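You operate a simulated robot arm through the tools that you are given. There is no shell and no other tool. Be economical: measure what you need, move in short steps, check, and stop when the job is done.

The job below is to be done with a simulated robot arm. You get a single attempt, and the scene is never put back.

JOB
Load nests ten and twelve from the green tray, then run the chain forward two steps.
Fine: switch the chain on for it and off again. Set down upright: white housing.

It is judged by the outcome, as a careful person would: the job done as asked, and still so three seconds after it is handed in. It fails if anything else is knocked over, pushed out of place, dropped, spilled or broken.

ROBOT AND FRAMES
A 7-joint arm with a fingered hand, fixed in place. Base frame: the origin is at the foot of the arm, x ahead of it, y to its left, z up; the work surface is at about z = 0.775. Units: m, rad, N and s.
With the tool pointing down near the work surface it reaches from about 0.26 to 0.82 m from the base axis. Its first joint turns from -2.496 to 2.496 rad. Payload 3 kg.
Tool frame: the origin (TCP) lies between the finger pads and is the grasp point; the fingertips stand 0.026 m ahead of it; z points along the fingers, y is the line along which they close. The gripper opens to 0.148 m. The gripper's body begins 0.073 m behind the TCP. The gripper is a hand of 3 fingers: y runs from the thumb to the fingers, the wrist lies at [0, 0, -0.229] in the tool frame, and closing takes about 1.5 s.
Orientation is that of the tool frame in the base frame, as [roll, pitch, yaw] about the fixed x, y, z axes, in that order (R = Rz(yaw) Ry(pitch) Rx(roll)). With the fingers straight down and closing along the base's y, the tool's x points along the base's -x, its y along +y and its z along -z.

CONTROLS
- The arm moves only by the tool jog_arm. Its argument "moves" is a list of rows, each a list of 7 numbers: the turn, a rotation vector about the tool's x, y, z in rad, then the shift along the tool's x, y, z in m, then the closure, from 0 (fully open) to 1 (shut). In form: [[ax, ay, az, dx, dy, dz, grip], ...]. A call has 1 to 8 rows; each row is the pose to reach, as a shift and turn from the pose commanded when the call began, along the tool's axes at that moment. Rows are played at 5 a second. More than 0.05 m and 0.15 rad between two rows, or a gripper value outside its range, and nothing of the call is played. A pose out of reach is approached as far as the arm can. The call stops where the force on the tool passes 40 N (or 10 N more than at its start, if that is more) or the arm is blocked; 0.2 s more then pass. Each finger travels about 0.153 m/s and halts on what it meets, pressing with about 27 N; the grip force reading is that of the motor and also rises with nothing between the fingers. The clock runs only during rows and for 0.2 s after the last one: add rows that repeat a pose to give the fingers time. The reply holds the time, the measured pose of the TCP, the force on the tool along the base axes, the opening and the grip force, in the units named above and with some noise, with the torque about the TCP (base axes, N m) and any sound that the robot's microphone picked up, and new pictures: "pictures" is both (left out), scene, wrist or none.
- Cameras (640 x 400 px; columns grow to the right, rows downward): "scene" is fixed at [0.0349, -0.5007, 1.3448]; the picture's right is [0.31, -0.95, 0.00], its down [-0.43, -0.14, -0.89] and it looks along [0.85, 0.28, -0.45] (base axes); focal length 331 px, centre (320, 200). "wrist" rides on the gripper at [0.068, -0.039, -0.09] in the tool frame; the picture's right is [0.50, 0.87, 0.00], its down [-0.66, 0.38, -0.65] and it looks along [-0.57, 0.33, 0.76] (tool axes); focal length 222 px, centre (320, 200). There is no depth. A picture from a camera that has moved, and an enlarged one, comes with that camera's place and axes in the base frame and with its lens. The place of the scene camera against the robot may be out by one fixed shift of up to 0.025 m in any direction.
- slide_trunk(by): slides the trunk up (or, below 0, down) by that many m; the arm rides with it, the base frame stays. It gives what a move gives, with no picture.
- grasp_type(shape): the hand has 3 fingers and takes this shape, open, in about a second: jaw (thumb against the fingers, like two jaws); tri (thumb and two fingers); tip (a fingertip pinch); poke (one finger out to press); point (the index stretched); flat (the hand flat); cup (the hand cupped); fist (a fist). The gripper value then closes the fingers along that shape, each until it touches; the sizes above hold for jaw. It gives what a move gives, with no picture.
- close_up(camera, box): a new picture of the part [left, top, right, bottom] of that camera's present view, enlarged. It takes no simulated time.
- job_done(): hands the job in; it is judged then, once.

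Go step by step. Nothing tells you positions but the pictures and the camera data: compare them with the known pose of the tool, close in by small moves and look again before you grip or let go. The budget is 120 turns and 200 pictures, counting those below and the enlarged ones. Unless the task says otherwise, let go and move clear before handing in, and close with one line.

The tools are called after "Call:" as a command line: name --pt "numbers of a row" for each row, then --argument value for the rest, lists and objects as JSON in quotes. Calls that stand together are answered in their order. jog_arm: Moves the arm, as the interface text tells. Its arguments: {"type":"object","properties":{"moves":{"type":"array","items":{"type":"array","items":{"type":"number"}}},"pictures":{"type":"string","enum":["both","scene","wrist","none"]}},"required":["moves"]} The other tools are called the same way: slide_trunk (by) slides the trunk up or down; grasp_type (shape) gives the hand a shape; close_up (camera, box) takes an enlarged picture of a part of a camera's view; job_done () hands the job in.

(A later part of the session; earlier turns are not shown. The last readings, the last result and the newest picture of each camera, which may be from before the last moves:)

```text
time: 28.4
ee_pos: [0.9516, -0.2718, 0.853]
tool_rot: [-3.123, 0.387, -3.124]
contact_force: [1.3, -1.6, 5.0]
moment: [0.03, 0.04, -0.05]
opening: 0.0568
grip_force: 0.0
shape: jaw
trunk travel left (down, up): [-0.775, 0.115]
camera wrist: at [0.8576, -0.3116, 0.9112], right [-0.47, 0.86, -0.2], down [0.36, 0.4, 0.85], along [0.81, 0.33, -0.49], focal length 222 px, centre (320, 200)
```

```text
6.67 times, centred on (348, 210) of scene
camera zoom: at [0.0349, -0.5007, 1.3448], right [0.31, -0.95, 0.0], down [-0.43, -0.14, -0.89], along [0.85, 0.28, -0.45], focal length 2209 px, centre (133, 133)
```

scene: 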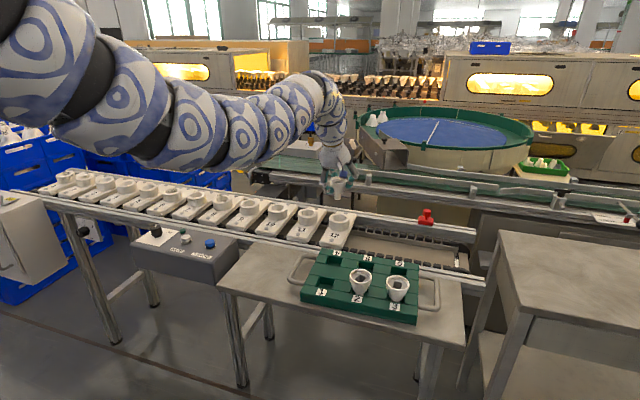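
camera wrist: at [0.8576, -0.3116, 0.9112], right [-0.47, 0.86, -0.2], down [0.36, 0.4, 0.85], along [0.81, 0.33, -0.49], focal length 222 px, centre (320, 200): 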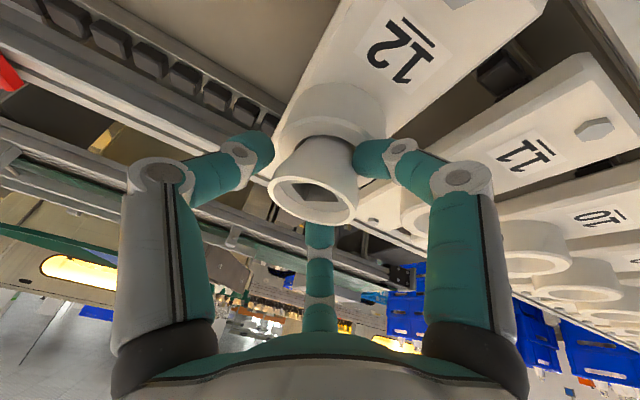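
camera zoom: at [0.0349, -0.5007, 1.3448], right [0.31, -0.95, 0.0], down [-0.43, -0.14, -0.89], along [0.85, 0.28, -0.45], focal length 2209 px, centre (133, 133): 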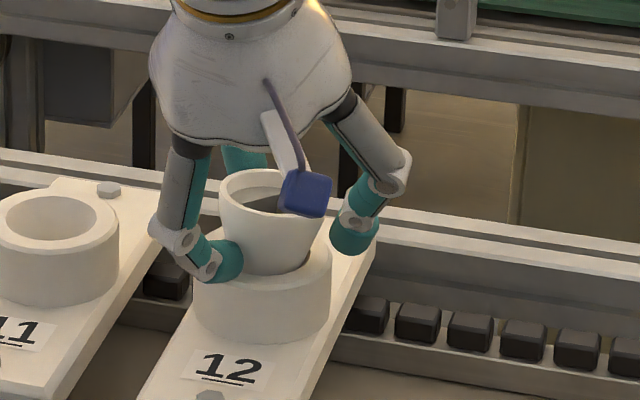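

The housing still leans lightly on a fingertip; I raise slightly and open more.

Call:
jog_arm --pt "0 0 0 -0.0008 0 -0.0018 0.57" --pt "0 0 0 -0.0012 0 -0.0028 0.54" --pt "0 0 0 -0.0012 0 -0.0028 0.51" --pt "0 0 0 -0.0012 0 -0.0028 0.48" --pt "0 0 0 -0.0012 0 -0.0028 0.48" --pictures "wrist"

Call:
close_up --camera "scene" --box '[300, 180, 396, 240]'

```text
time: 29.6
ee_pos: [0.9531, -0.2724, 0.8564]
tool_rot: [-3.123, 0.386, -3.125]
contact_force: [-0.2, 1.3, -0.3]
moment: [-0.01, 0.03, 0.03]
opening: 0.0765
grip_force: 0.0
shape: jaw
trunk travel left (down, up): [-0.775, 0.115]
camera wrist: at [0.8582, -0.3113, 0.9144], right [-0.47, 0.86, -0.2], down [0.36, 0.4, 0.85], along [0.81, 0.33, -0.49], focal length 222 px, centre (320, 200)
```

wrist: 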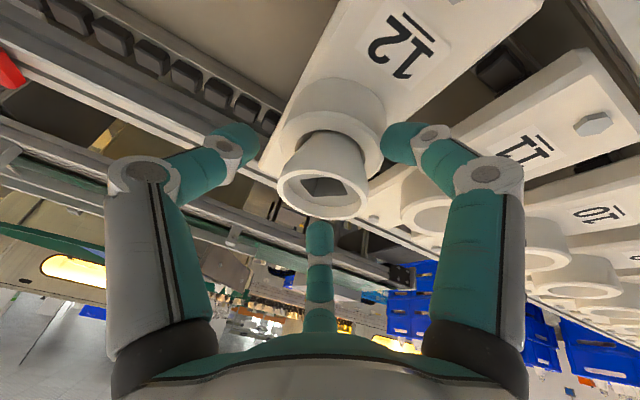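

```text
6.67 times, centred on (348, 210) of scene
camera zoom: at [0.0349, -0.5007, 1.3448], right [0.31, -0.95, 0.0], down [-0.43, -0.14, -0.89], along [0.85, 0.28, -0.45], focal length 2209 px, centre (133, 133)
```

zoom: 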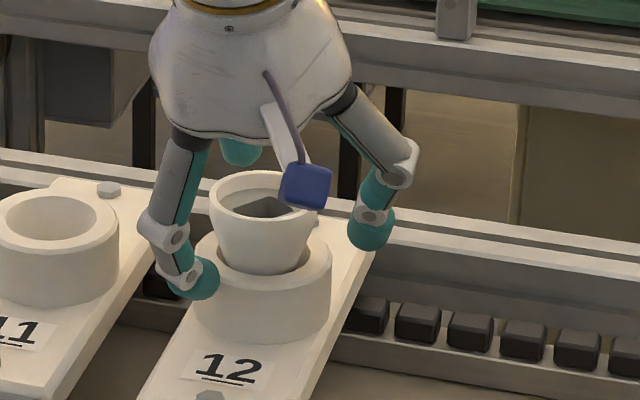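

It's released and sitting in the nest. Backing off upward and inspecting.

Call:
jog_arm --pt "0 0 0 0 0 0 0.42" --pt "0 0 0 -0.007 0 -0.018 0.4" --pt "0 0 0 -0.023 0 -0.055 0.4" --pt "0 0 0 -0.038 0 -0.092 0.4" --pt "0 0 0 -0.0 0 -0.107 0.4" --pictures "wrist"

Call:
close_up --camera "scene" --box '[300, 180, 396, 240]'

```text
time: 30.8
ee_pos: [0.9135, -0.2706, 0.9576]
tool_rot: [-3.123, 0.387, -3.125]
contact_force: [-1.1, -0.3, 0.2]
moment: [0.04, 0.04, -0.02]
opening: 0.0886
grip_force: 0.0
shape: jaw
trunk travel left (down, up): [-0.775, 0.115]
camera wrist: at [0.8188, -0.3097, 1.0166], right [-0.47, 0.86, -0.2], down [0.36, 0.4, 0.85], along [0.81, 0.33, -0.49], focal length 222 px, centre (320, 200)
```

wrist: 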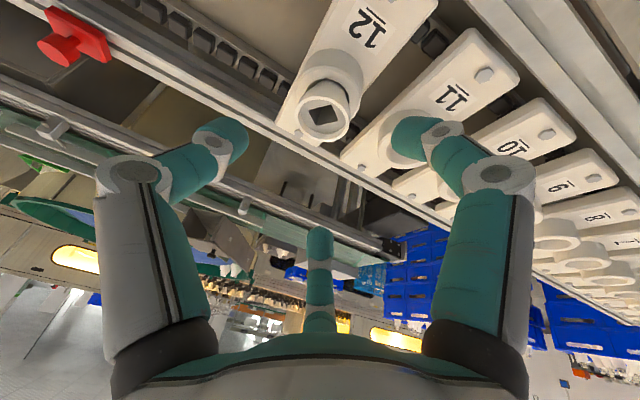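

```text
6.67 times, centred on (348, 210) of scene
camera zoom: at [0.0349, -0.5007, 1.3448], right [0.31, -0.95, 0.0], down [-0.43, -0.14, -0.89], along [0.85, 0.28, -0.45], focal length 2209 px, centre (133, 133)
```

zoom: 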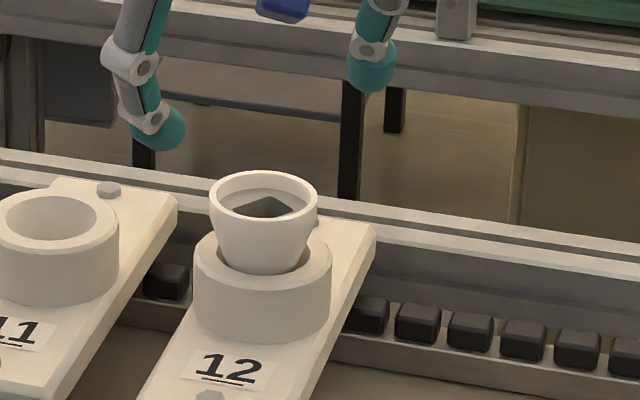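

Call:
close_up --camera "wrist" --box '[240, 20, 432, 140]'

Call:
close_up --camera "scene" --box '[320, 196, 368, 226]'

```text
3.33 times, centred on (336, 80) of wrist
camera zoom: at [0.8188, -0.3097, 1.0166], right [-0.47, 0.86, -0.2], down [0.36, 0.4, 0.85], along [0.81, 0.33, -0.49], focal length 740 px, centre (267, 600)
```

zoom: 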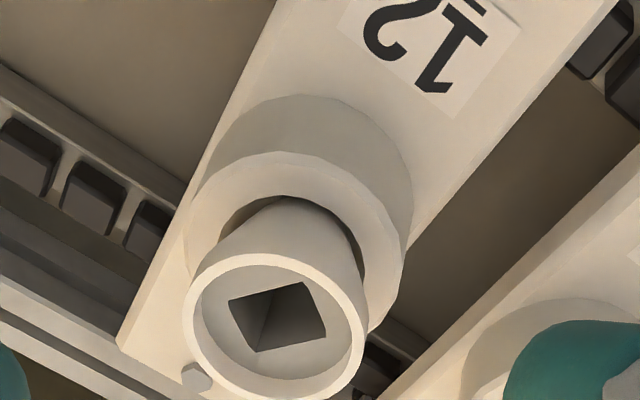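

```text
13.33 times, centred on (344, 211) of scene
camera zoom: at [0.0349, -0.5007, 1.3448], right [0.31, -0.95, 0.0], down [-0.43, -0.14, -0.89], along [0.85, 0.28, -0.45], focal length 4418 px, centre (0, 53)
```

zoom: 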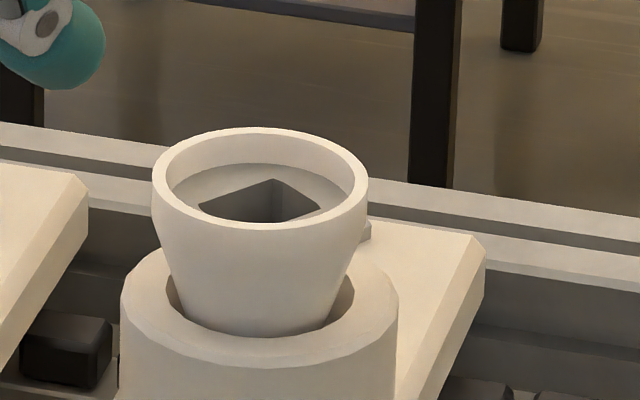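

Housing 1 sits upright in nest 12. Now I return to the tray for housing 2.

Call:
jog_arm --pt "0 0 0 0.034 -0.017 -0.0127 0.45" --pt "0 0 0 0.068 -0.034 -0.0254 0.45" --pt "0 0 0 0.102 -0.051 -0.038 0.45" --pt "0 0 0 0.136 -0.068 -0.051 0.5" --pt "0 0 0 0.17 -0.085 -0.0636 0.53" --pt "0 0 0 0.204 -0.103 -0.0763 0.53" --pt "0 0 0 0.2375 -0.12 -0.089 0.53" --pt "0 0 0 0.2375 -0.12 -0.089 0.53" --pictures "none"

Call:
jog_arm --pt "0 0 0 0.01 -0.003 0.023 0.53" --pt "0 0 0 0.02 -0.006 0.046 0.53" --pt "0 0 0 0.02 -0.006 0.046 0.53" --pictures "wrist"

Call:
close_up --camera "scene" --box '[300, 230, 428, 310]'

```text
time: 32.6
ee_pos: [0.8043, -0.3717, 0.9411]
tool_rot: [-3.122, 0.383, -3.124]
contact_force: [-0.5, -0.7, -0.4]
moment: [0.01, -0.01, 0.0]
opening: 0.0701
grip_force: 0.0
shape: jaw
out of reach, approached as far as the arm can: row 3, 4, 5, 6, 7, 8
trunk travel left (down, up): [-0.775, 0.115]
```

```text
time: 33.4
ee_pos: [0.804, -0.3791, 0.8916]
tool_rot: [-3.123, 0.385, -3.125]
contact_force: [0.1, 0.0, 0.5]
moment: [0.0, -0.03, -0.01]
opening: 0.0699
grip_force: 0.0
shape: jaw
trunk travel left (down, up): [-0.775, 0.115]
camera wrist: at [0.7084, -0.4179, 0.95], right [-0.47, 0.86, -0.2], down [0.36, 0.4, 0.85], along [0.81, 0.33, -0.49], focal length 222 px, centre (320, 200)
```

wrist: 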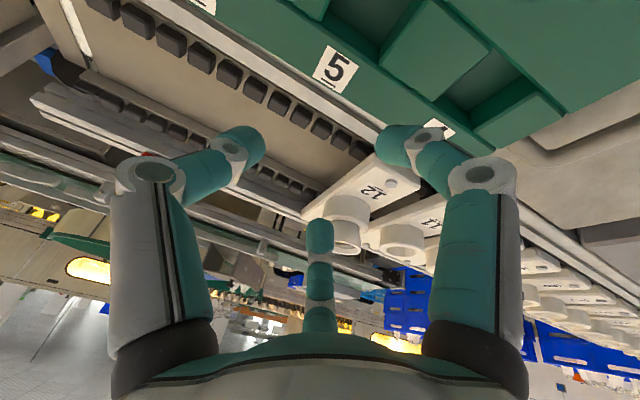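

```text
5.00 times, centred on (364, 270) of scene
camera zoom: at [0.0349, -0.5007, 1.3448], right [0.31, -0.95, 0.0], down [-0.43, -0.14, -0.89], along [0.85, 0.28, -0.45], focal length 1657 px, centre (100, -150)
```

zoom: 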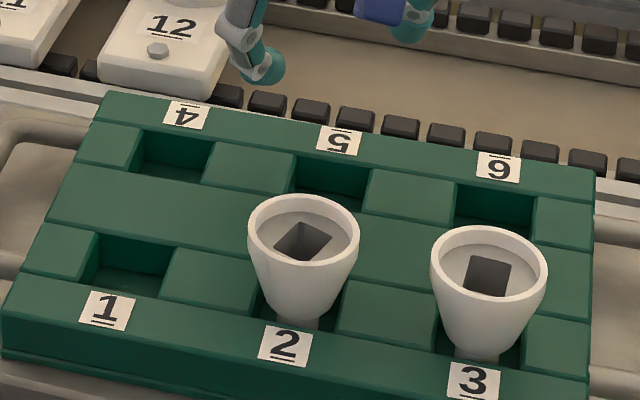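

The arm stopped short at (0.80,-0.38); nothing touched. I rise a bit and continue in shorter moves.

Call:
jog_arm --pt "0 0 0 -0.013 0.0 -0.032 0.53" --pt "0 0 0 -0.026 0.0 -0.065 0.53" --pt "0 0 0 0.005 0.01 -0.075 0.53" --pt "0 0 0 0.035 0.02 -0.085 0.53" --pictures "none"

```text
time: 34.4
ee_pos: [0.8066, -0.3801, 0.9489]
tool_rot: [-3.123, 0.386, -3.124]
contact_force: [0.3, -0.8, 0.7]
moment: [0.02, 0.02, 0.01]
opening: 0.0699
grip_force: 0.0
shape: jaw
out of reach, approached as far as the arm can: row 2, 3, 4
trunk travel left (down, up): [-0.775, 0.115]
```

Call:
jog_arm --pt "0 0 0 0 0.03 0 0.53" --pt "0 0 0 0 0.06 0 0.53" --pt "0 0 0 0 0.09 0 0.53" --pictures "scene"

```text
time: 35.2
ee_pos: [0.8279, -0.3132, 0.9609]
tool_rot: [-3.124, 0.385, -3.127]
contact_force: [-0.4, -0.9, 0.1]
moment: [0.05, -0.03, 0.03]
opening: 0.0693
grip_force: 0.1
shape: jaw
out of reach, approached as far as the arm can: row 1, 2, 3
trunk travel left (down, up): [-0.775, 0.115]
```

scene: 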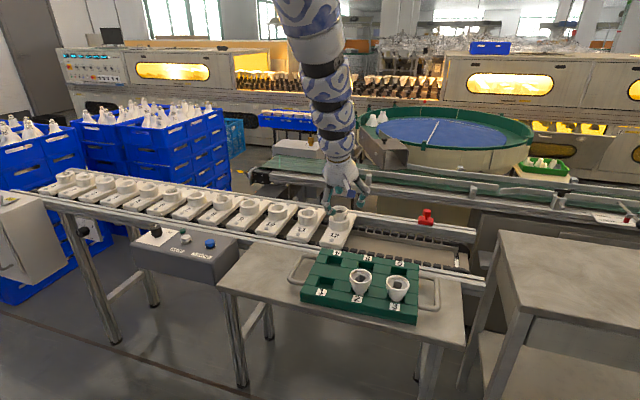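

The elbow has swung upright, which limits things. I'll retrace toward the earlier good path.

Call:
jog_arm --pt "0 0 0 -0.02 0.02 -0.02 0.53" --pt "0 0 0 -0.04 0.035 -0.03 0.53" --pt "0 0 0 -0.06 0.04 -0.02 0.53" --pt "0 0 0 -0.06 0.04 -0.02 0.53" --pictures "scene"

```text
time: 36.2
ee_pos: [0.877, -0.2677, 1.0011]
tool_rot: [-3.123, 0.385, -3.126]
contact_force: [-0.1, 0.3, -0.5]
moment: [-0.01, 0.01, 0.02]
opening: 0.0695
grip_force: 0.0
shape: jaw
out of reach, approached as far as the arm can: row 1, 2
trunk travel left (down, up): [-0.775, 0.115]
```

scene: 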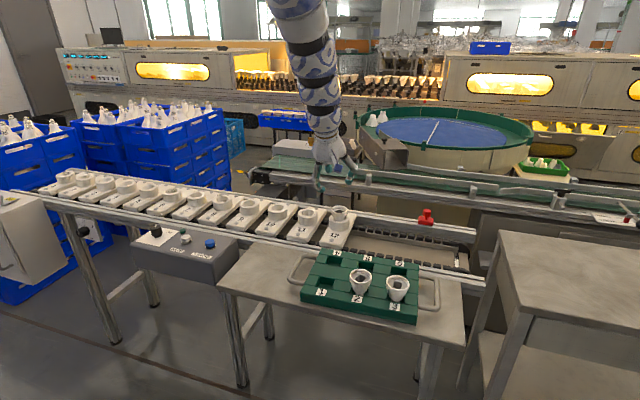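

Call:
jog_arm --pt "0 0 0 0.02 0.0 0.0 0.53" --pt "0 0 0 0.04 0.0 0.0 0.53" --pt "0 0 0 0.06 0 0 0.53" --pt "0 0 0 0.08 0 -0.0 0.53" --pt "0 0 0 0.1 0 -0.0 0.53" --pt "0 0 0 0.12 0 -0.01 0.53" --pictures "scene"

```text
time: 37.6
ee_pos: [0.8511, -0.2675, 0.9881]
tool_rot: [-3.122, 0.386, -3.124]
contact_force: [-0.1, -0.5, -0.4]
moment: [0.01, 0.02, 0.02]
opening: 0.0695
grip_force: 0.0
shape: jaw
out of reach, approached as far as the arm can: row 2, 3, 4, 5, 6
trunk travel left (down, up): [-0.775, 0.115]
```

scene: 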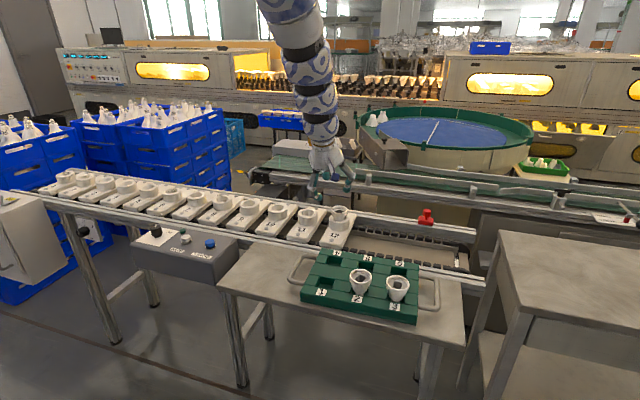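

The elbow flipped to an upright configuration. I'll stretch the arm out and up to let it unfold, then come back in along the earlier path.

Call:
jog_arm --pt "0 0 0 -0.03 0 -0.01 0.53" --pt "0 0 0 -0.06 0.0 -0.02 0.53" --pt "0 0 0 -0.09 0 -0.04 0.53" --pt "0 0 0 -0.12 0 -0.06 0.53" --pt "0 0 0 -0.15 0 -0.09 0.53" --pt "0 0 0 -0.16 0 -0.12 0.53" --pt "0 0 0 -0.17 0 -0.15 0.53" --pictures "scene"

```text
time: 39.2
ee_pos: [0.9453, -0.2598, 1.193]
tool_rot: [-3.124, 0.383, -3.125]
contact_force: [-0.2, 0.4, -0.3]
moment: [0.01, 0.01, 0.0]
opening: 0.0695
grip_force: 0.2
shape: jaw
trunk travel left (down, up): [-0.775, 0.115]
```

scene: 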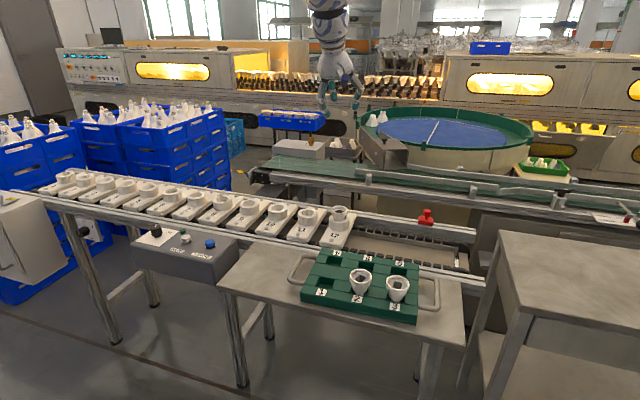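

I'll lower the trunk moderately so the forearm isn't so vertical, then come back in.

Call:
slide_trunk --by -0.15

Call:
jog_arm --pt "0 0 0 0.04 0.0 0.0 0.53" --pt "0 0 0 0.08 0.0 0.0 0.53" --pt "0 0 0 0.12 0 0.0 0.53" --pt "0 0 0 0.16 -0.02 -0.01 0.53" --pt "0 0 0 0.2 -0.04 -0.02 0.53" --pt "0 0 0 0.23 -0.06 -0.04 0.53" --pictures "scene"

```text
time: 40.9
ee_pos: [0.9452, -0.2605, 1.0421]
tool_rot: [-3.123, 0.384, -3.122]
contact_force: [-0.6, -0.3, -0.9]
moment: [-0.01, -0.01, -0.01]
opening: 0.0696
grip_force: 0.1
shape: jaw
trunk travel left (down, up): [-0.625, 0.265]
```

```text
time: 42.3
ee_pos: [0.8964, -0.3446, 0.9261]
tool_rot: [-3.121, 0.383, -3.124]
contact_force: [0.3, 0.8, 0.8]
moment: [-0.02, -0.02, -0.01]
opening: 0.0695
grip_force: 0.0
shape: jaw
out of reach, approached as far as the arm can: row 1, 2, 3, 4, 5, 6
trunk travel left (down, up): [-0.625, 0.265]
```

scene: 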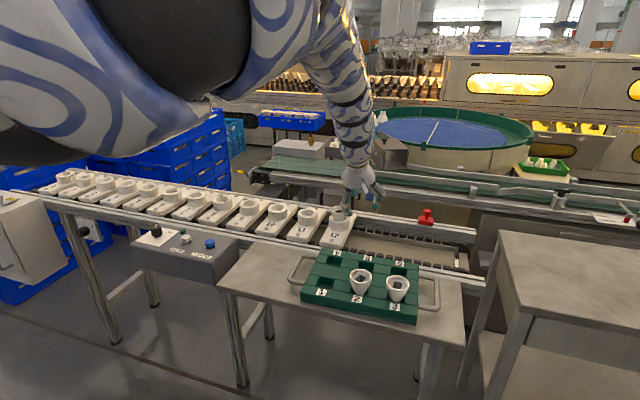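

Lowering made it worse, so I go the other way: trunk up to its top, then come in.

Call:
slide_trunk --by 0.26

Call:
jog_arm --pt "0 0 0 0.0 0.0 0.04 0.53" --pt "0 0 0 0.02 0.0 0.08 0.53" --pt "0 0 0 0.06 0 0.1 0.53" --pt "0 0 0 0.1 0 0.1 0.53" --pt "0 0 0 0.14 0 0.09 0.53" --pt "0 0 0 0.18 0 0.08 0.53" --pt "0 0 0 0.22 0 0.06 0.53" --pictures "scene"

```text
time: 45.0
ee_pos: [0.8965, -0.3454, 1.1874]
tool_rot: [-3.125, 0.384, -3.125]
contact_force: [0.9, 0.0, -0.6]
moment: [0.03, 0.01, -0.02]
opening: 0.0696
grip_force: 0.0
shape: jaw
trunk travel left (down, up): [-0.885, 0.005]
```

```text
time: 46.6
ee_pos: [0.8076, -0.3549, 1.0514]
tool_rot: [-3.124, 0.38, -3.124]
contact_force: [0.0, -0.2, 0.8]
moment: [0.02, 0.0, 0.0]
opening: 0.0698
grip_force: 0.0
shape: jaw
out of reach, approached as far as the arm can: row 5, 6, 7
trunk travel left (down, up): [-0.885, 0.005]
```

scene: 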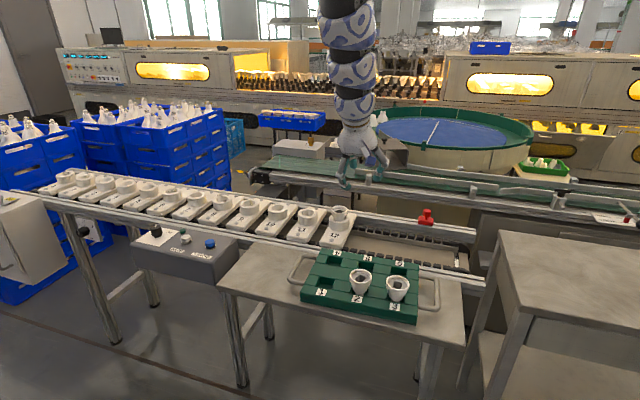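

I'll test whether a straight-down tool frees the inward motion.

Call:
jog_arm --pt "0 0.13 0 0 0 0 0.53" --pt "0 0.26 0 0 0 0 0.53" --pt "0 0.38 0 0 0 0 0.53" --pictures "none"

Call:
jog_arm --pt "0 0 0 0.03 0.0 0.0 0.53" --pt "0 0 0 0.06 0.0 0.0 0.53" --pt "0 0 0 0.09 0 0.0 0.53" --pt "0 0 0 0.12 0 0.0 0.53" --pictures "scene"

```text
time: 47.4
ee_pos: [0.8076, -0.3556, 1.0466]
tool_rot: [-3.122, 0.002, -3.131]
contact_force: [0.3, 0.0, 0.5]
moment: [0.01, -0.04, 0.03]
opening: 0.0697
grip_force: 0.0
shape: jaw
trunk travel left (down, up): [-0.885, 0.005]
```

```text
time: 48.4
ee_pos: [0.7073, -0.3596, 1.0447]
tool_rot: [-3.123, 0.004, -3.13]
contact_force: [0.6, 0.1, -0.1]
moment: [-0.02, 0.02, 0.01]
opening: 0.0697
grip_force: 0.0
shape: jaw
out of reach, approached as far as the arm can: row 4
trunk travel left (down, up): [-0.885, 0.005]
```

scene: 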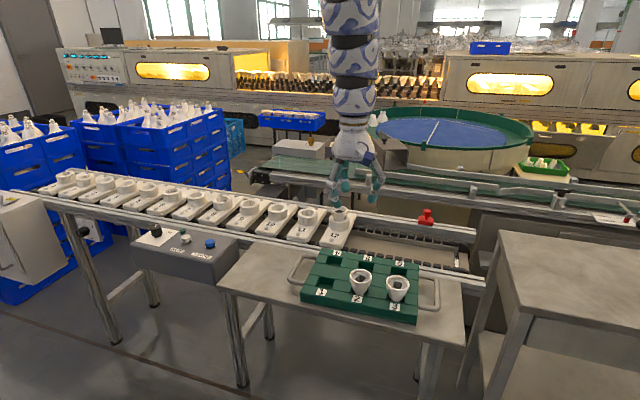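

The limit looks like the upper arm not going above horizontal, so lower tool heights with a high trunk should free it. Testing by descending over the tray gap, then inward.

Call:
jog_arm --pt "0 0 0 0.0 0.0 0.04 0.53" --pt "0 0 0 0.0 0.0 0.08 0.53" --pt "0 0 0 0.0 0 0.12 0.53" --pt "0 0 0 0.03 0 0.14 0.53" --pt "0 0 0 0.05 -0.02 0.14 0.53"

```text
time: 49.6
ee_pos: [0.6581, -0.3842, 0.905]
tool_rot: [-3.126, 0.005, -3.129]
contact_force: [0.1, 0.7, 0.4]
moment: [0.0, 0.02, 0.01]
opening: 0.0697
grip_force: 0.1
shape: jaw
trunk travel left (down, up): [-0.885, 0.005]
camera wrist: at [0.5904, -0.4231, 0.9953], right [-0.51, 0.86, -0.02], down [0.65, 0.4, 0.65], along [0.57, 0.32, -0.76], focal length 222 px, centre (320, 200)
```

scene: 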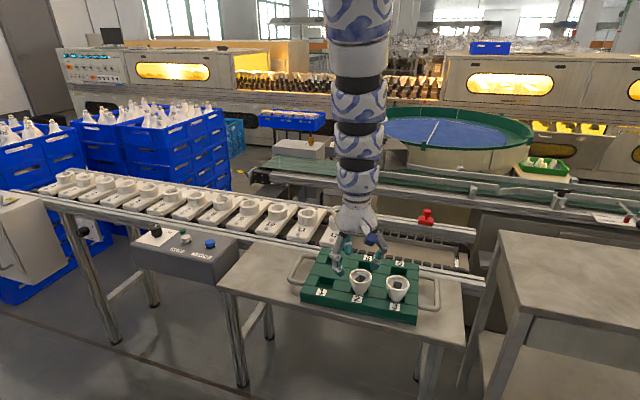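
wrist: 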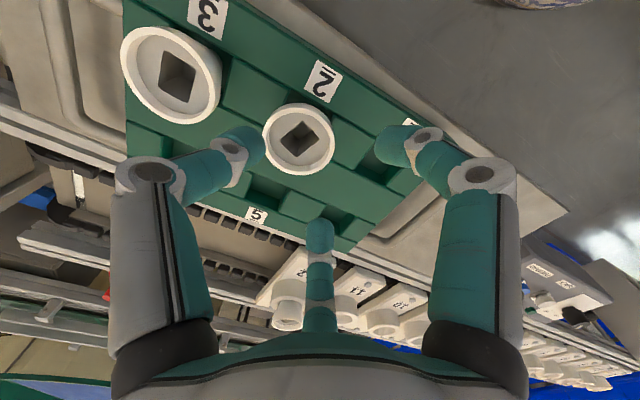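

Confirmed: reachable straight-down over the tray. Housing 2 is at about (0.664,-0.402); I'll grasp it with the tool straight down this time. Moving above it and partway down.

Call:
jog_arm --pt "0 0 0 -0.003 -0.009 0.0 0.53" --pt "0 0 0 -0.006 -0.018 0.0 0.53" --pt "0 0 0 -0.006 -0.018 0.03 0.53" --pt "0 0 0 -0.006 -0.018 0.03 0.53" --pictures "wrist"

Call:
close_up --camera "scene" --box '[310, 230, 438, 310]'

```text
time: 50.6
ee_pos: [0.6636, -0.4025, 0.8783]
tool_rot: [-3.125, 0.005, -3.133]
contact_force: [0.1, -0.1, 0.2]
moment: [-0.02, -0.01, -0.01]
opening: 0.0694
grip_force: 0.1
shape: jaw
trunk travel left (down, up): [-0.885, 0.005]
camera wrist: at [0.5969, -0.4406, 0.9687], right [-0.51, 0.86, -0.02], down [0.65, 0.4, 0.65], along [0.57, 0.32, -0.76], focal length 222 px, centre (320, 200)
```

wrist: 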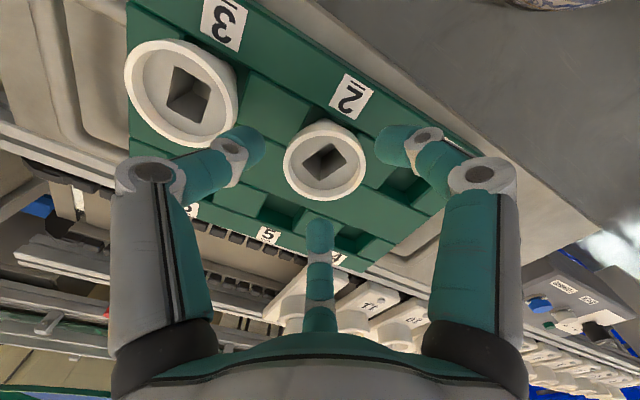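

```text
5.00 times, centred on (374, 270) of scene
camera zoom: at [0.0349, -0.5007, 1.3448], right [0.31, -0.95, 0.0], down [-0.43, -0.14, -0.89], along [0.85, 0.28, -0.45], focal length 1657 px, centre (50, -150)
```

zoom: 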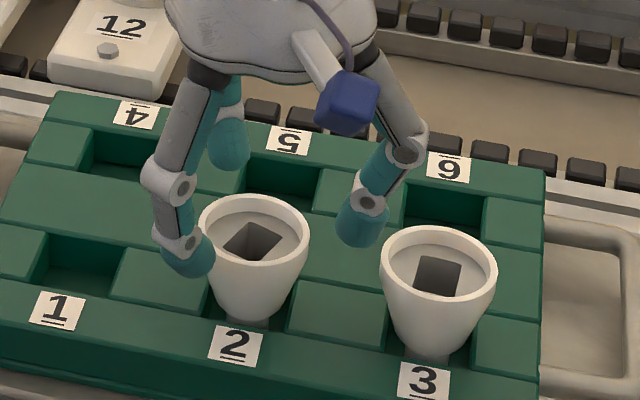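

Call:
jog_arm --pt "0 0 0 0 0.002 0.012 0.53" --pt "0 0 0 0 0.002 0.024 0.53" --pt "0 0 0 0 0.002 0.032 0.53" --pt "0 0 0 0 0.002 0.032 0.53" --pictures "wrist"

Call:
close_up --camera "scene" --box '[310, 230, 438, 310]'

```text
time: 51.6
ee_pos: [0.6614, -0.3989, 0.8466]
tool_rot: [-3.122, 0.004, -3.13]
contact_force: [-0.8, -0.3, 0.1]
moment: [-0.05, -0.03, 0.01]
opening: 0.0696
grip_force: 0.0
shape: jaw
trunk travel left (down, up): [-0.885, 0.005]
camera wrist: at [0.5964, -0.4372, 0.9369], right [-0.51, 0.86, -0.02], down [0.65, 0.4, 0.65], along [0.57, 0.32, -0.76], focal length 222 px, centre (320, 200)
```

wrist: 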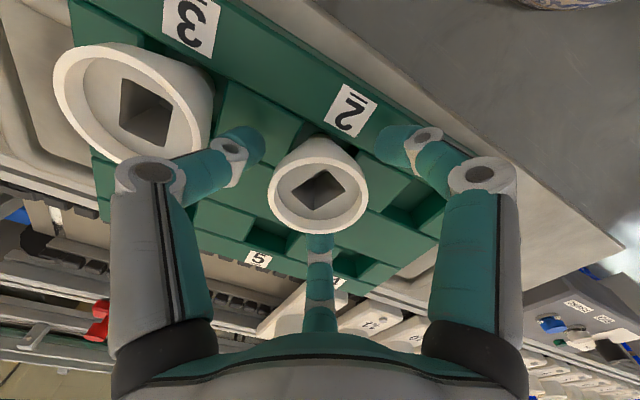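

```text
5.00 times, centred on (374, 270) of scene
camera zoom: at [0.0349, -0.5007, 1.3448], right [0.31, -0.95, 0.0], down [-0.43, -0.14, -0.89], along [0.85, 0.28, -0.45], focal length 1657 px, centre (50, -150)
```

zoom: 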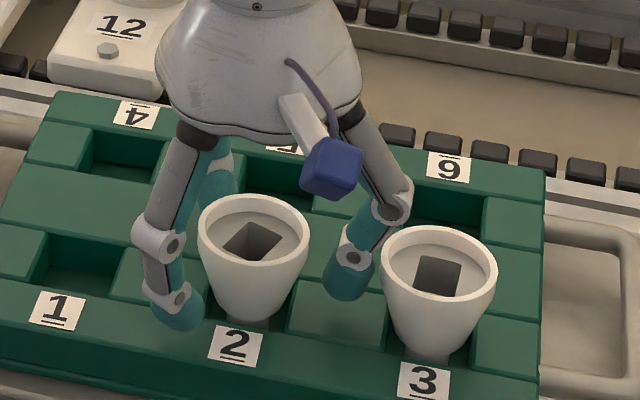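

Positioned without contact. Closing.

Call:
jog_arm --pt "0 0 0 0.0 0 0.0 0.6" --pt "0 0 0 0.0 0 0.0 0.68" --pt "0 0 0 0.0 0 0.0 0.76" --pt "0 0 0 0.0 0 0.0 0.85" --pt "0 0 0 0.0 0 0.0 0.95" --pt "0 0 0 0.0 0 0.0 0.95" --pictures "wrist"

Call:
close_up --camera "scene" --box '[310, 230, 438, 310]'

```text
time: 53.0
ee_pos: [0.6626, -0.3999, 0.8466]
tool_rot: [-3.125, 0.003, -3.131]
contact_force: [-0.9, 0.2, 0.3]
moment: [0.01, 0.0, -0.02]
opening: 0.0376
grip_force: 27.0
shape: jaw
trunk travel left (down, up): [-0.885, 0.005]
camera wrist: at [0.5962, -0.4371, 0.9368], right [-0.51, 0.86, -0.02], down [0.65, 0.4, 0.65], along [0.56, 0.32, -0.76], focal length 222 px, centre (320, 200)
```

wrist: 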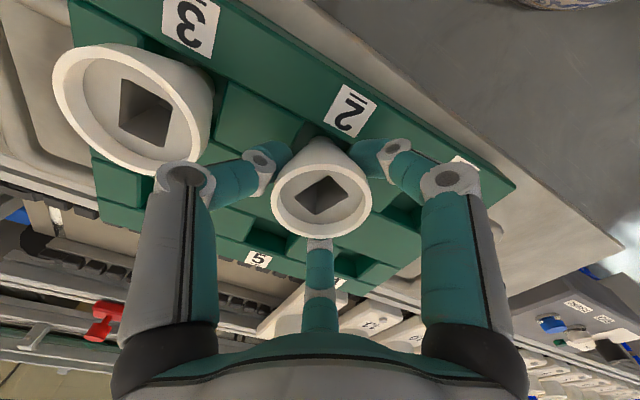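

```text
5.00 times, centred on (374, 270) of scene
camera zoom: at [0.0349, -0.5007, 1.3448], right [0.31, -0.95, 0.0], down [-0.43, -0.14, -0.89], along [0.85, 0.28, -0.45], focal length 1657 px, centre (50, -150)
```

zoom: 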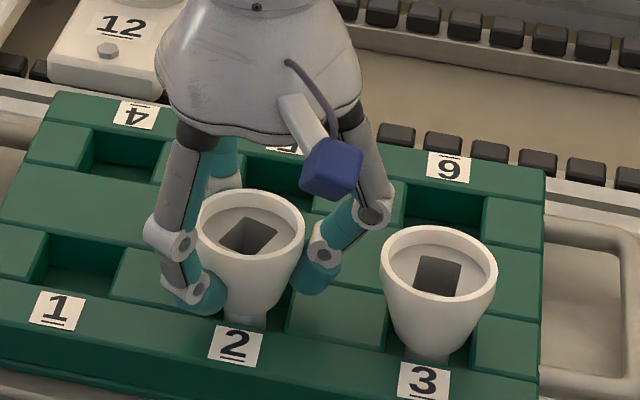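

Held (opening 0.038, 27 N). Lifting straight up.

Call:
jog_arm --pt "0 0 0 0.0 0 -0.01 0.95" --pt "0 0 0 0.0 0 -0.03 0.95" --pt "0 0 0 0.0 0 -0.05 0.95" --pt "0 0 0 -0.01 0 -0.075 0.95" --pt "0 0 0 -0.03 0.01 -0.1 0.95" --pt "0 0 0 -0.03 0.01 -0.1 0.95"

Call:
close_up --camera "scene" --box '[310, 200, 438, 280]'

```text
time: 54.4
ee_pos: [0.6912, -0.3878, 0.9458]
tool_rot: [-3.125, 0.002, -3.134]
contact_force: [0.0, 0.3, 0.1]
moment: [-0.01, -0.03, -0.01]
opening: 0.0376
grip_force: 26.7
shape: jaw
trunk travel left (down, up): [-0.885, 0.005]
camera wrist: at [0.6251, -0.426, 1.0359], right [-0.51, 0.86, -0.02], down [0.65, 0.4, 0.65], along [0.56, 0.32, -0.76], focal length 222 px, centre (320, 200)
```

scene: 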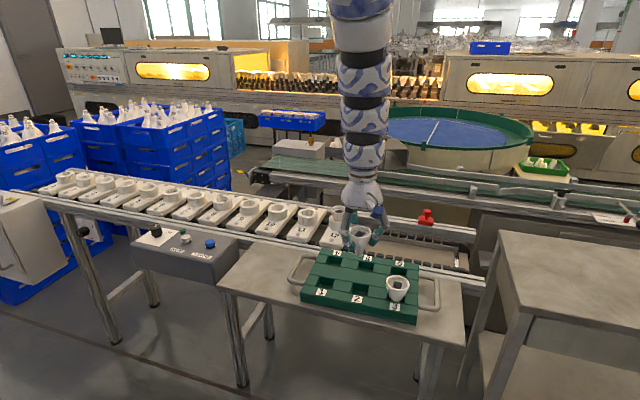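
wrist: 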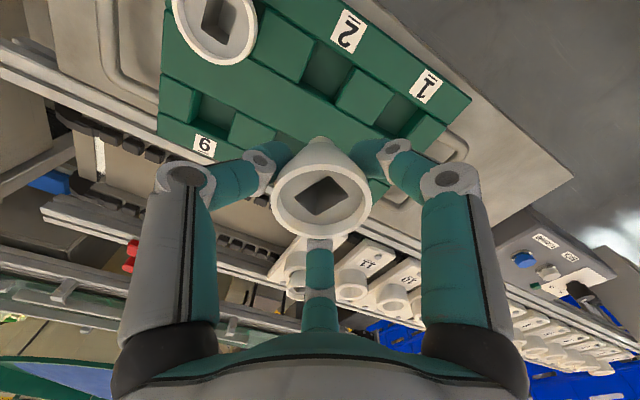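

```text
5.00 times, centred on (374, 240) of scene
camera zoom: at [0.0349, -0.5007, 1.3448], right [0.31, -0.95, 0.0], down [-0.43, -0.14, -0.89], along [0.85, 0.28, -0.45], focal length 1657 px, centre (50, 0)
```

zoom: 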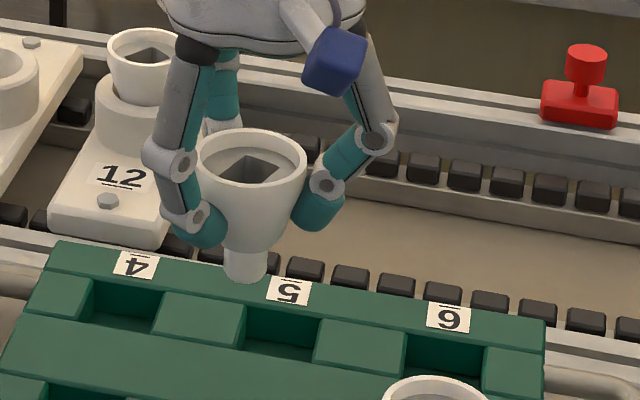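

Upright and secure. Nest 10 should be near (0.960,-0.05) (pitch 0.11). Carrying toward it at height.

Call:
jog_arm --pt "0 0 0 -0.022 0.037 -0.005 0.95" --pt "0 0 0 -0.045 0.075 -0.01 0.95" --pt "0 0 0 -0.067 0.112 -0.015 0.95" --pt "0 0 0 -0.09 0.15 -0.015 0.95" --pt "0 0 0 -0.112 0.187 -0.015 0.95" --pt "0 0 0 -0.135 0.225 -0.015 0.95" --pt "0 0 0 -0.157 0.262 -0.015 0.95" --pt "0 0 0 -0.18 0.3 -0.015 0.95"

```text
time: 56.4
ee_pos: [0.8598, -0.1219, 0.9615]
tool_rot: [-3.123, 0.001, 3.1]
contact_force: [0.4, 0.7, 0.5]
moment: [-0.1, -0.01, -0.03]
opening: 0.0369
grip_force: 26.7
shape: jaw
out of reach, approached as far as the arm can: row 8
trunk travel left (down, up): [-0.885, 0.005]
stopped in row 8: the arm was blocked; the commanded pose is now the measured one
camera wrist: at [0.7923, -0.1572, 1.0518], right [-0.46, 0.89, -0.02], down [0.67, 0.36, 0.65], along [0.58, 0.29, -0.76], focal length 222 px, centre (320, 200)
```

scene: 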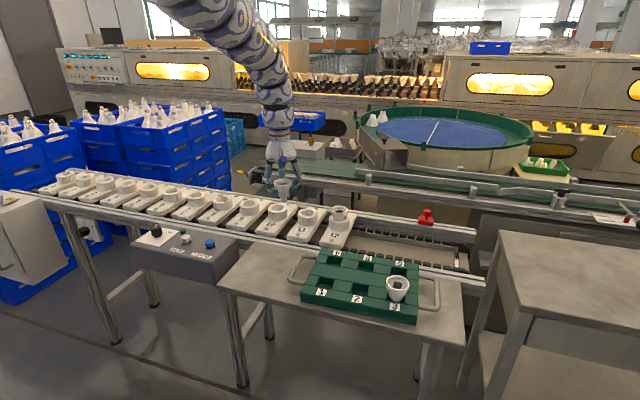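
wrist: 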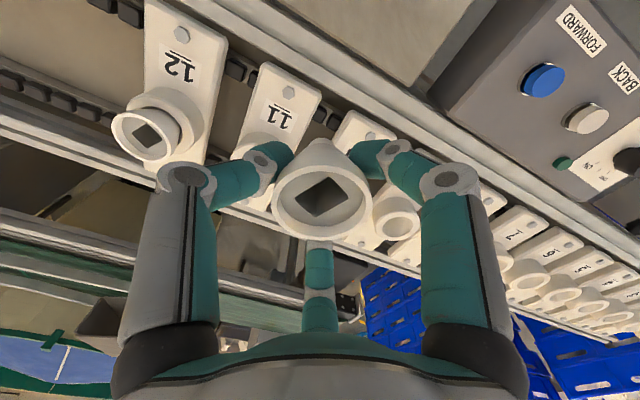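

Near full reach at this trunk height. I'll alternate lowering the trunk and raising the hand to gain reach.

Call:
slide_trunk --by -0.05

Call:
jog_arm --pt "0 0 0 0 0 -0.03 0.95" --pt "0 0 0 0 0 -0.06 0.95" --pt "0 0 0 0 0 -0.09 0.95" --pt "0 0 0 0 0 -0.11 0.95" --pictures "none"

Call:
slide_trunk --by -0.05

```text
time: 57.3
ee_pos: [0.8608, -0.127, 0.9114]
tool_rot: [-3.125, 0.002, 3.099]
contact_force: [0.5, -1.4, -0.5]
moment: [0.01, -0.04, 0.01]
opening: 0.0373
grip_force: 26.9
shape: jaw
trunk travel left (down, up): [-0.835, 0.055]
```

```text
time: 58.3
ee_pos: [0.8613, -0.1255, 1.0211]
tool_rot: [-3.125, 0.002, 3.101]
contact_force: [0.4, 0.1, -0.2]
moment: [0.0, 0.01, 0.01]
opening: 0.0371
grip_force: 27.1
shape: jaw
trunk travel left (down, up): [-0.835, 0.055]
```

```text
time: 59.2
ee_pos: [0.8613, -0.1259, 0.972]
tool_rot: [-3.123, 0.003, 3.099]
contact_force: [-0.3, 0.3, -1.5]
moment: [-0.02, -0.03, 0.01]
opening: 0.0371
grip_force: 27.0
shape: jaw
trunk travel left (down, up): [-0.785, 0.105]
```

Call:
jog_arm --pt "0 0 0 0 0 -0.04 0.95" --pt "0 0 0 0 0 -0.08 0.95" --pt "0 0 0 0 0 -0.12 0.95" --pictures "none"

Call:
slide_trunk --by -0.12

Call:
jog_arm --pt "0 0 0.02 -0.02 0.02 0 0.95" --pt "0 0 0.04 -0.04 0.04 0.0 0.95" --pt "0 0 0.04 -0.06 0.06 0 0.95" --pt "0 0 0.04 -0.08 0.07 0 0.95"

```text
time: 60.0
ee_pos: [0.8618, -0.12, 1.0943]
tool_rot: [-3.127, 0.001, 3.099]
contact_force: [-0.1, 0.2, 0.5]
moment: [0.02, -0.01, -0.02]
opening: 0.0369
grip_force: 27.2
shape: jaw
trunk travel left (down, up): [-0.785, 0.105]
```

```text
time: 61.5
ee_pos: [0.8615, -0.1199, 0.9729]
tool_rot: [-3.126, 0.001, 3.1]
contact_force: [0.7, 0.2, 0.0]
moment: [-0.01, -0.02, -0.02]
opening: 0.0369
grip_force: 26.7
shape: jaw
trunk travel left (down, up): [-0.665, 0.225]
```

```text
time: 62.5
ee_pos: [0.9337, -0.0579, 0.9723]
tool_rot: [-3.127, 0.002, 3.061]
contact_force: [-1.2, 7.3, 0.2]
moment: [-0.7, -0.1, -0.03]
opening: 0.0371
grip_force: 27.3
shape: jaw
out of reach, approached as far as the arm can: row 4
trunk travel left (down, up): [-0.665, 0.225]
camera wrist: at [0.8642, -0.0896, 1.0627], right [-0.43, 0.9, -0.01], down [0.68, 0.33, 0.65], along [0.59, 0.27, -0.76], focal length 222 px, centre (320, 200)
```

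scene: 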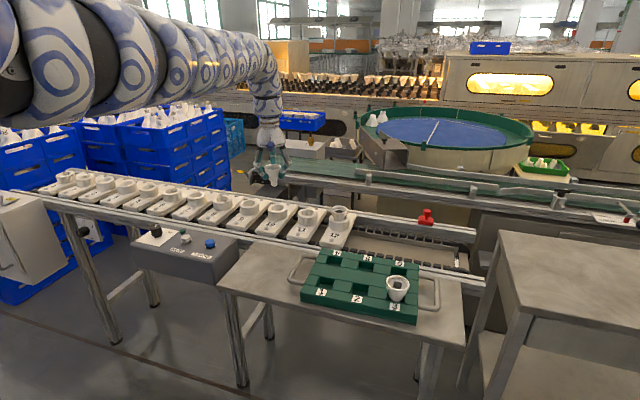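
wrist: 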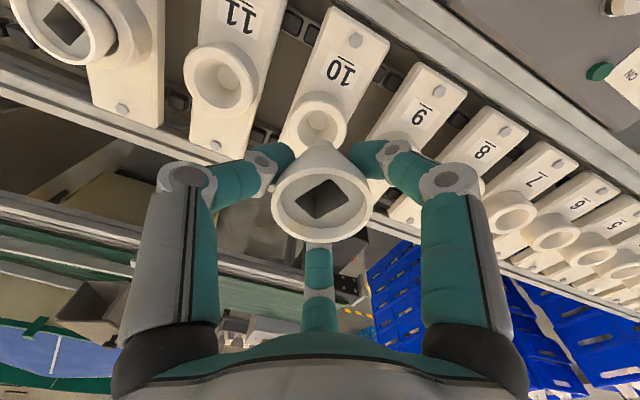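

Call:
jog_arm --pt "0 0 -0.04 0 0 0 0.95" --pt "0 0 -0.08 0 0 0 0.95" --pt "0 0 -0.08 0 0 0 0.95" --pictures "none"

Call:
close_up --camera "wrist" --box '[220, 40, 412, 160]'

Call:
close_up --camera "scene" --box '[230, 150, 326, 210]'

```text
time: 63.3
ee_pos: [0.9331, -0.0555, 0.9755]
tool_rot: [-3.124, 0.0, -3.141]
contact_force: [0.7, 0.3, -0.5]
moment: [-0.01, 0.01, 0.02]
opening: 0.0369
grip_force: 27.1
shape: jaw
trunk travel left (down, up): [-0.665, 0.225]
```

```text
3.33 times, centred on (316, 100) of wrist
camera zoom: at [0.8666, -0.0929, 1.0642], right [-0.5, 0.87, -0.02], down [0.65, 0.39, 0.65], along [0.57, 0.31, -0.76], focal length 740 px, centre (333, 533)
```

zoom: 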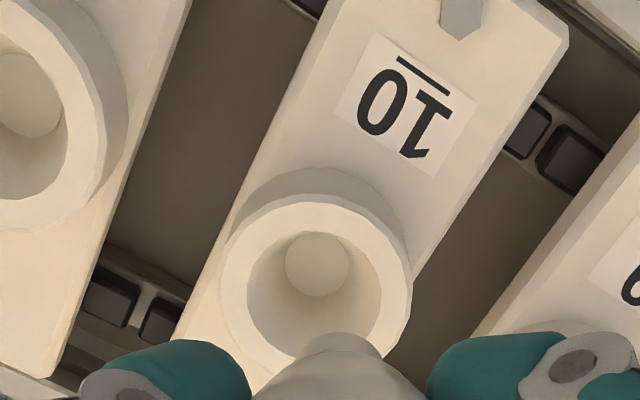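

```text
6.67 times, centred on (278, 180) of scene
camera zoom: at [0.0349, -0.5007, 1.3448], right [0.31, -0.95, 0.0], down [-0.43, -0.14, -0.89], along [0.85, 0.28, -0.45], focal length 2209 px, centre (600, 333)
```

zoom: 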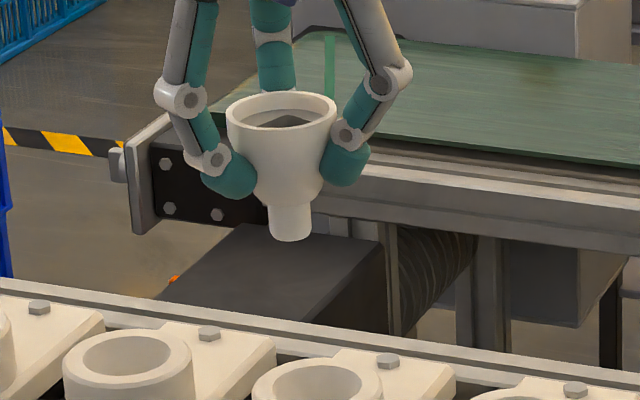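

Nest 10's centre: about (0.961,-0.051). Lowering the trunk further (after raising the hand) for the remaining reach.

Call:
jog_arm --pt "0 0 0 0 0 -0.04 0.95" --pt "0 0 0 0 0 -0.08 0.95" --pt "0 0 0 0 0 -0.12 0.95" --pt "0 0 0 0 0 -0.16 0.95" --pictures "none"

Call:
slide_trunk --by -0.17

Call:
jog_arm --pt "0 0 0 -0.015 0.003 0 0.95" --pt "0 0 0 -0.03 0.006 0.0 0.95" --pt "0 0 0 -0.03 0.006 0 0.95"

```text
time: 64.3
ee_pos: [0.9337, -0.0555, 1.1346]
tool_rot: [-3.124, 0.002, 3.141]
contact_force: [-0.2, 0.4, -0.3]
moment: [0.0, -0.03, -0.01]
opening: 0.0368
grip_force: 26.7
shape: jaw
trunk travel left (down, up): [-0.665, 0.225]
```

```text
time: 66.2
ee_pos: [0.9341, -0.056, 0.9647]
tool_rot: [-3.123, 0.002, 3.141]
contact_force: [-0.1, -1.0, -0.4]
moment: [-0.02, 0.0, 0.01]
opening: 0.0368
grip_force: 27.0
shape: jaw
trunk travel left (down, up): [-0.495, 0.395]
```

```text
time: 67.0
ee_pos: [0.948, -0.0517, 0.9637]
tool_rot: [-3.123, 0.001, 3.141]
contact_force: [1.2, -0.6, 0.0]
moment: [-0.01, -0.01, -0.02]
opening: 0.0366
grip_force: 26.5
shape: jaw
out of reach, approached as far as the arm can: row 1, 2, 3
trunk travel left (down, up): [-0.495, 0.395]
camera wrist: at [0.8804, -0.0895, 1.0538], right [-0.5, 0.87, -0.02], down [0.65, 0.39, 0.65], along [0.57, 0.31, -0.76], focal length 222 px, centre (320, 200)
```

scene: 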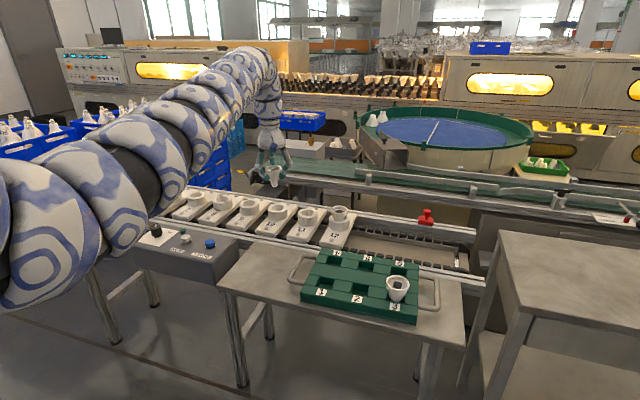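
wrist: 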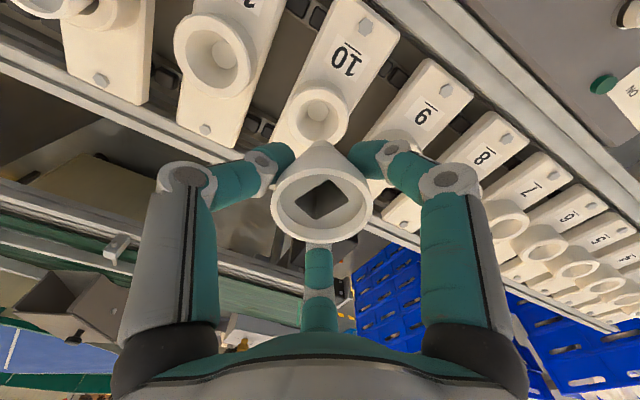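

Call:
jog_arm --pt "0 0 0 0 0 0.025 0.95" --pt "0 0 0 0 0.0 0.05 0.95" --pt "0 0 0 -0.008 0.0 0.05 0.95" --pt "0 0 0 -0.016 0.003 0.05 0.95" --pt "0 0 0 -0.016 0.003 0.05 0.95" --pictures "none"

```text
time: 68.2
ee_pos: [0.9452, -0.0535, 0.9123]
tool_rot: [-3.124, 0.003, -3.142]
contact_force: [-0.5, 0.7, 0.0]
moment: [0.01, -0.02, -0.02]
opening: 0.037
grip_force: 27.1
shape: jaw
out of reach, approached as far as the arm can: row 3, 4, 5
trunk travel left (down, up): [-0.495, 0.395]
```

Straight-down extension tops out at ~0.948. A slight outward tilt (0.11 rad) covers the rest and the housing will right itself in the funnel; I also lower the trunk another 0.1.

Call:
jog_arm --pt "0 -0.04 0 0 0 -0.04 0.95" --pt "0 -0.08 0 0 0 -0.08 0.95" --pt "0 -0.11 0 0 0 -0.12 0.95" --pt "0 -0.11 0 0 0 -0.12 0.95" --pictures "none"

Call:
slide_trunk --by -0.12

Call:
jog_arm --pt "0 0 0 -0.006 0.002 0 0.95" --pt "0 0 0 -0.0125 0.004 0.001 0.95" --pt "0 0 0 -0.0125 0.004 0.001 0.95" --pictures "none"

Call:
close_up --camera "wrist" --box '[220, 60, 444, 200]'

Call:
close_up --camera "scene" --box '[230, 170, 326, 230]'

```text
time: 69.2
ee_pos: [0.9451, -0.053, 1.0326]
tool_rot: [-3.125, 0.111, 3.141]
contact_force: [0.5, 0.2, -0.6]
moment: [0.0, -0.01, -0.01]
opening: 0.0365
grip_force: 26.9
shape: jaw
trunk travel left (down, up): [-0.495, 0.395]
```

```text
time: 70.7
ee_pos: [0.9465, -0.0521, 0.9123]
tool_rot: [-3.123, 0.112, 3.142]
contact_force: [0.9, 0.0, -0.1]
moment: [0.0, 0.0, -0.01]
opening: 0.0365
grip_force: 27.4
shape: jaw
trunk travel left (down, up): [-0.375, 0.515]
```

```text
time: 71.5
ee_pos: [0.9593, -0.0476, 0.9133]
tool_rot: [-3.126, 0.111, -3.139]
contact_force: [-0.5, -0.3, -0.2]
moment: [0.03, 0.03, 0.02]
opening: 0.0366
grip_force: 27.3
shape: jaw
trunk travel left (down, up): [-0.375, 0.515]
```

```text
2.86 times, centred on (332, 130) of wrist
camera zoom: at [0.8839, -0.0855, 0.9951], right [-0.5, 0.87, -0.07], down [0.58, 0.39, 0.72], along [0.65, 0.32, -0.69], focal length 635 px, centre (286, 400)
```

zoom: 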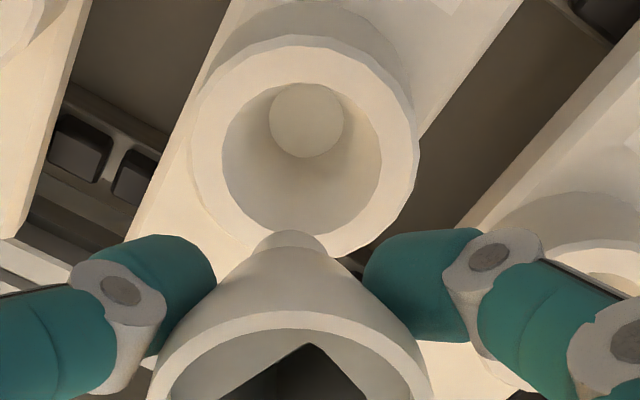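

```text
6.67 times, centred on (278, 200) of scene
camera zoom: at [0.0349, -0.5007, 1.3448], right [0.31, -0.95, 0.0], down [-0.43, -0.14, -0.89], along [0.85, 0.28, -0.45], focal length 2209 px, centre (600, 200)
```

zoom: 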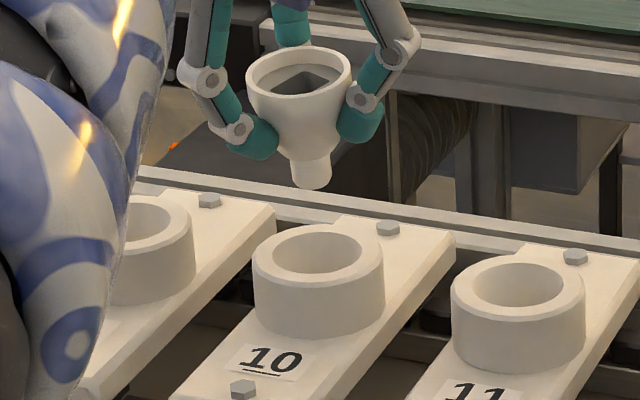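

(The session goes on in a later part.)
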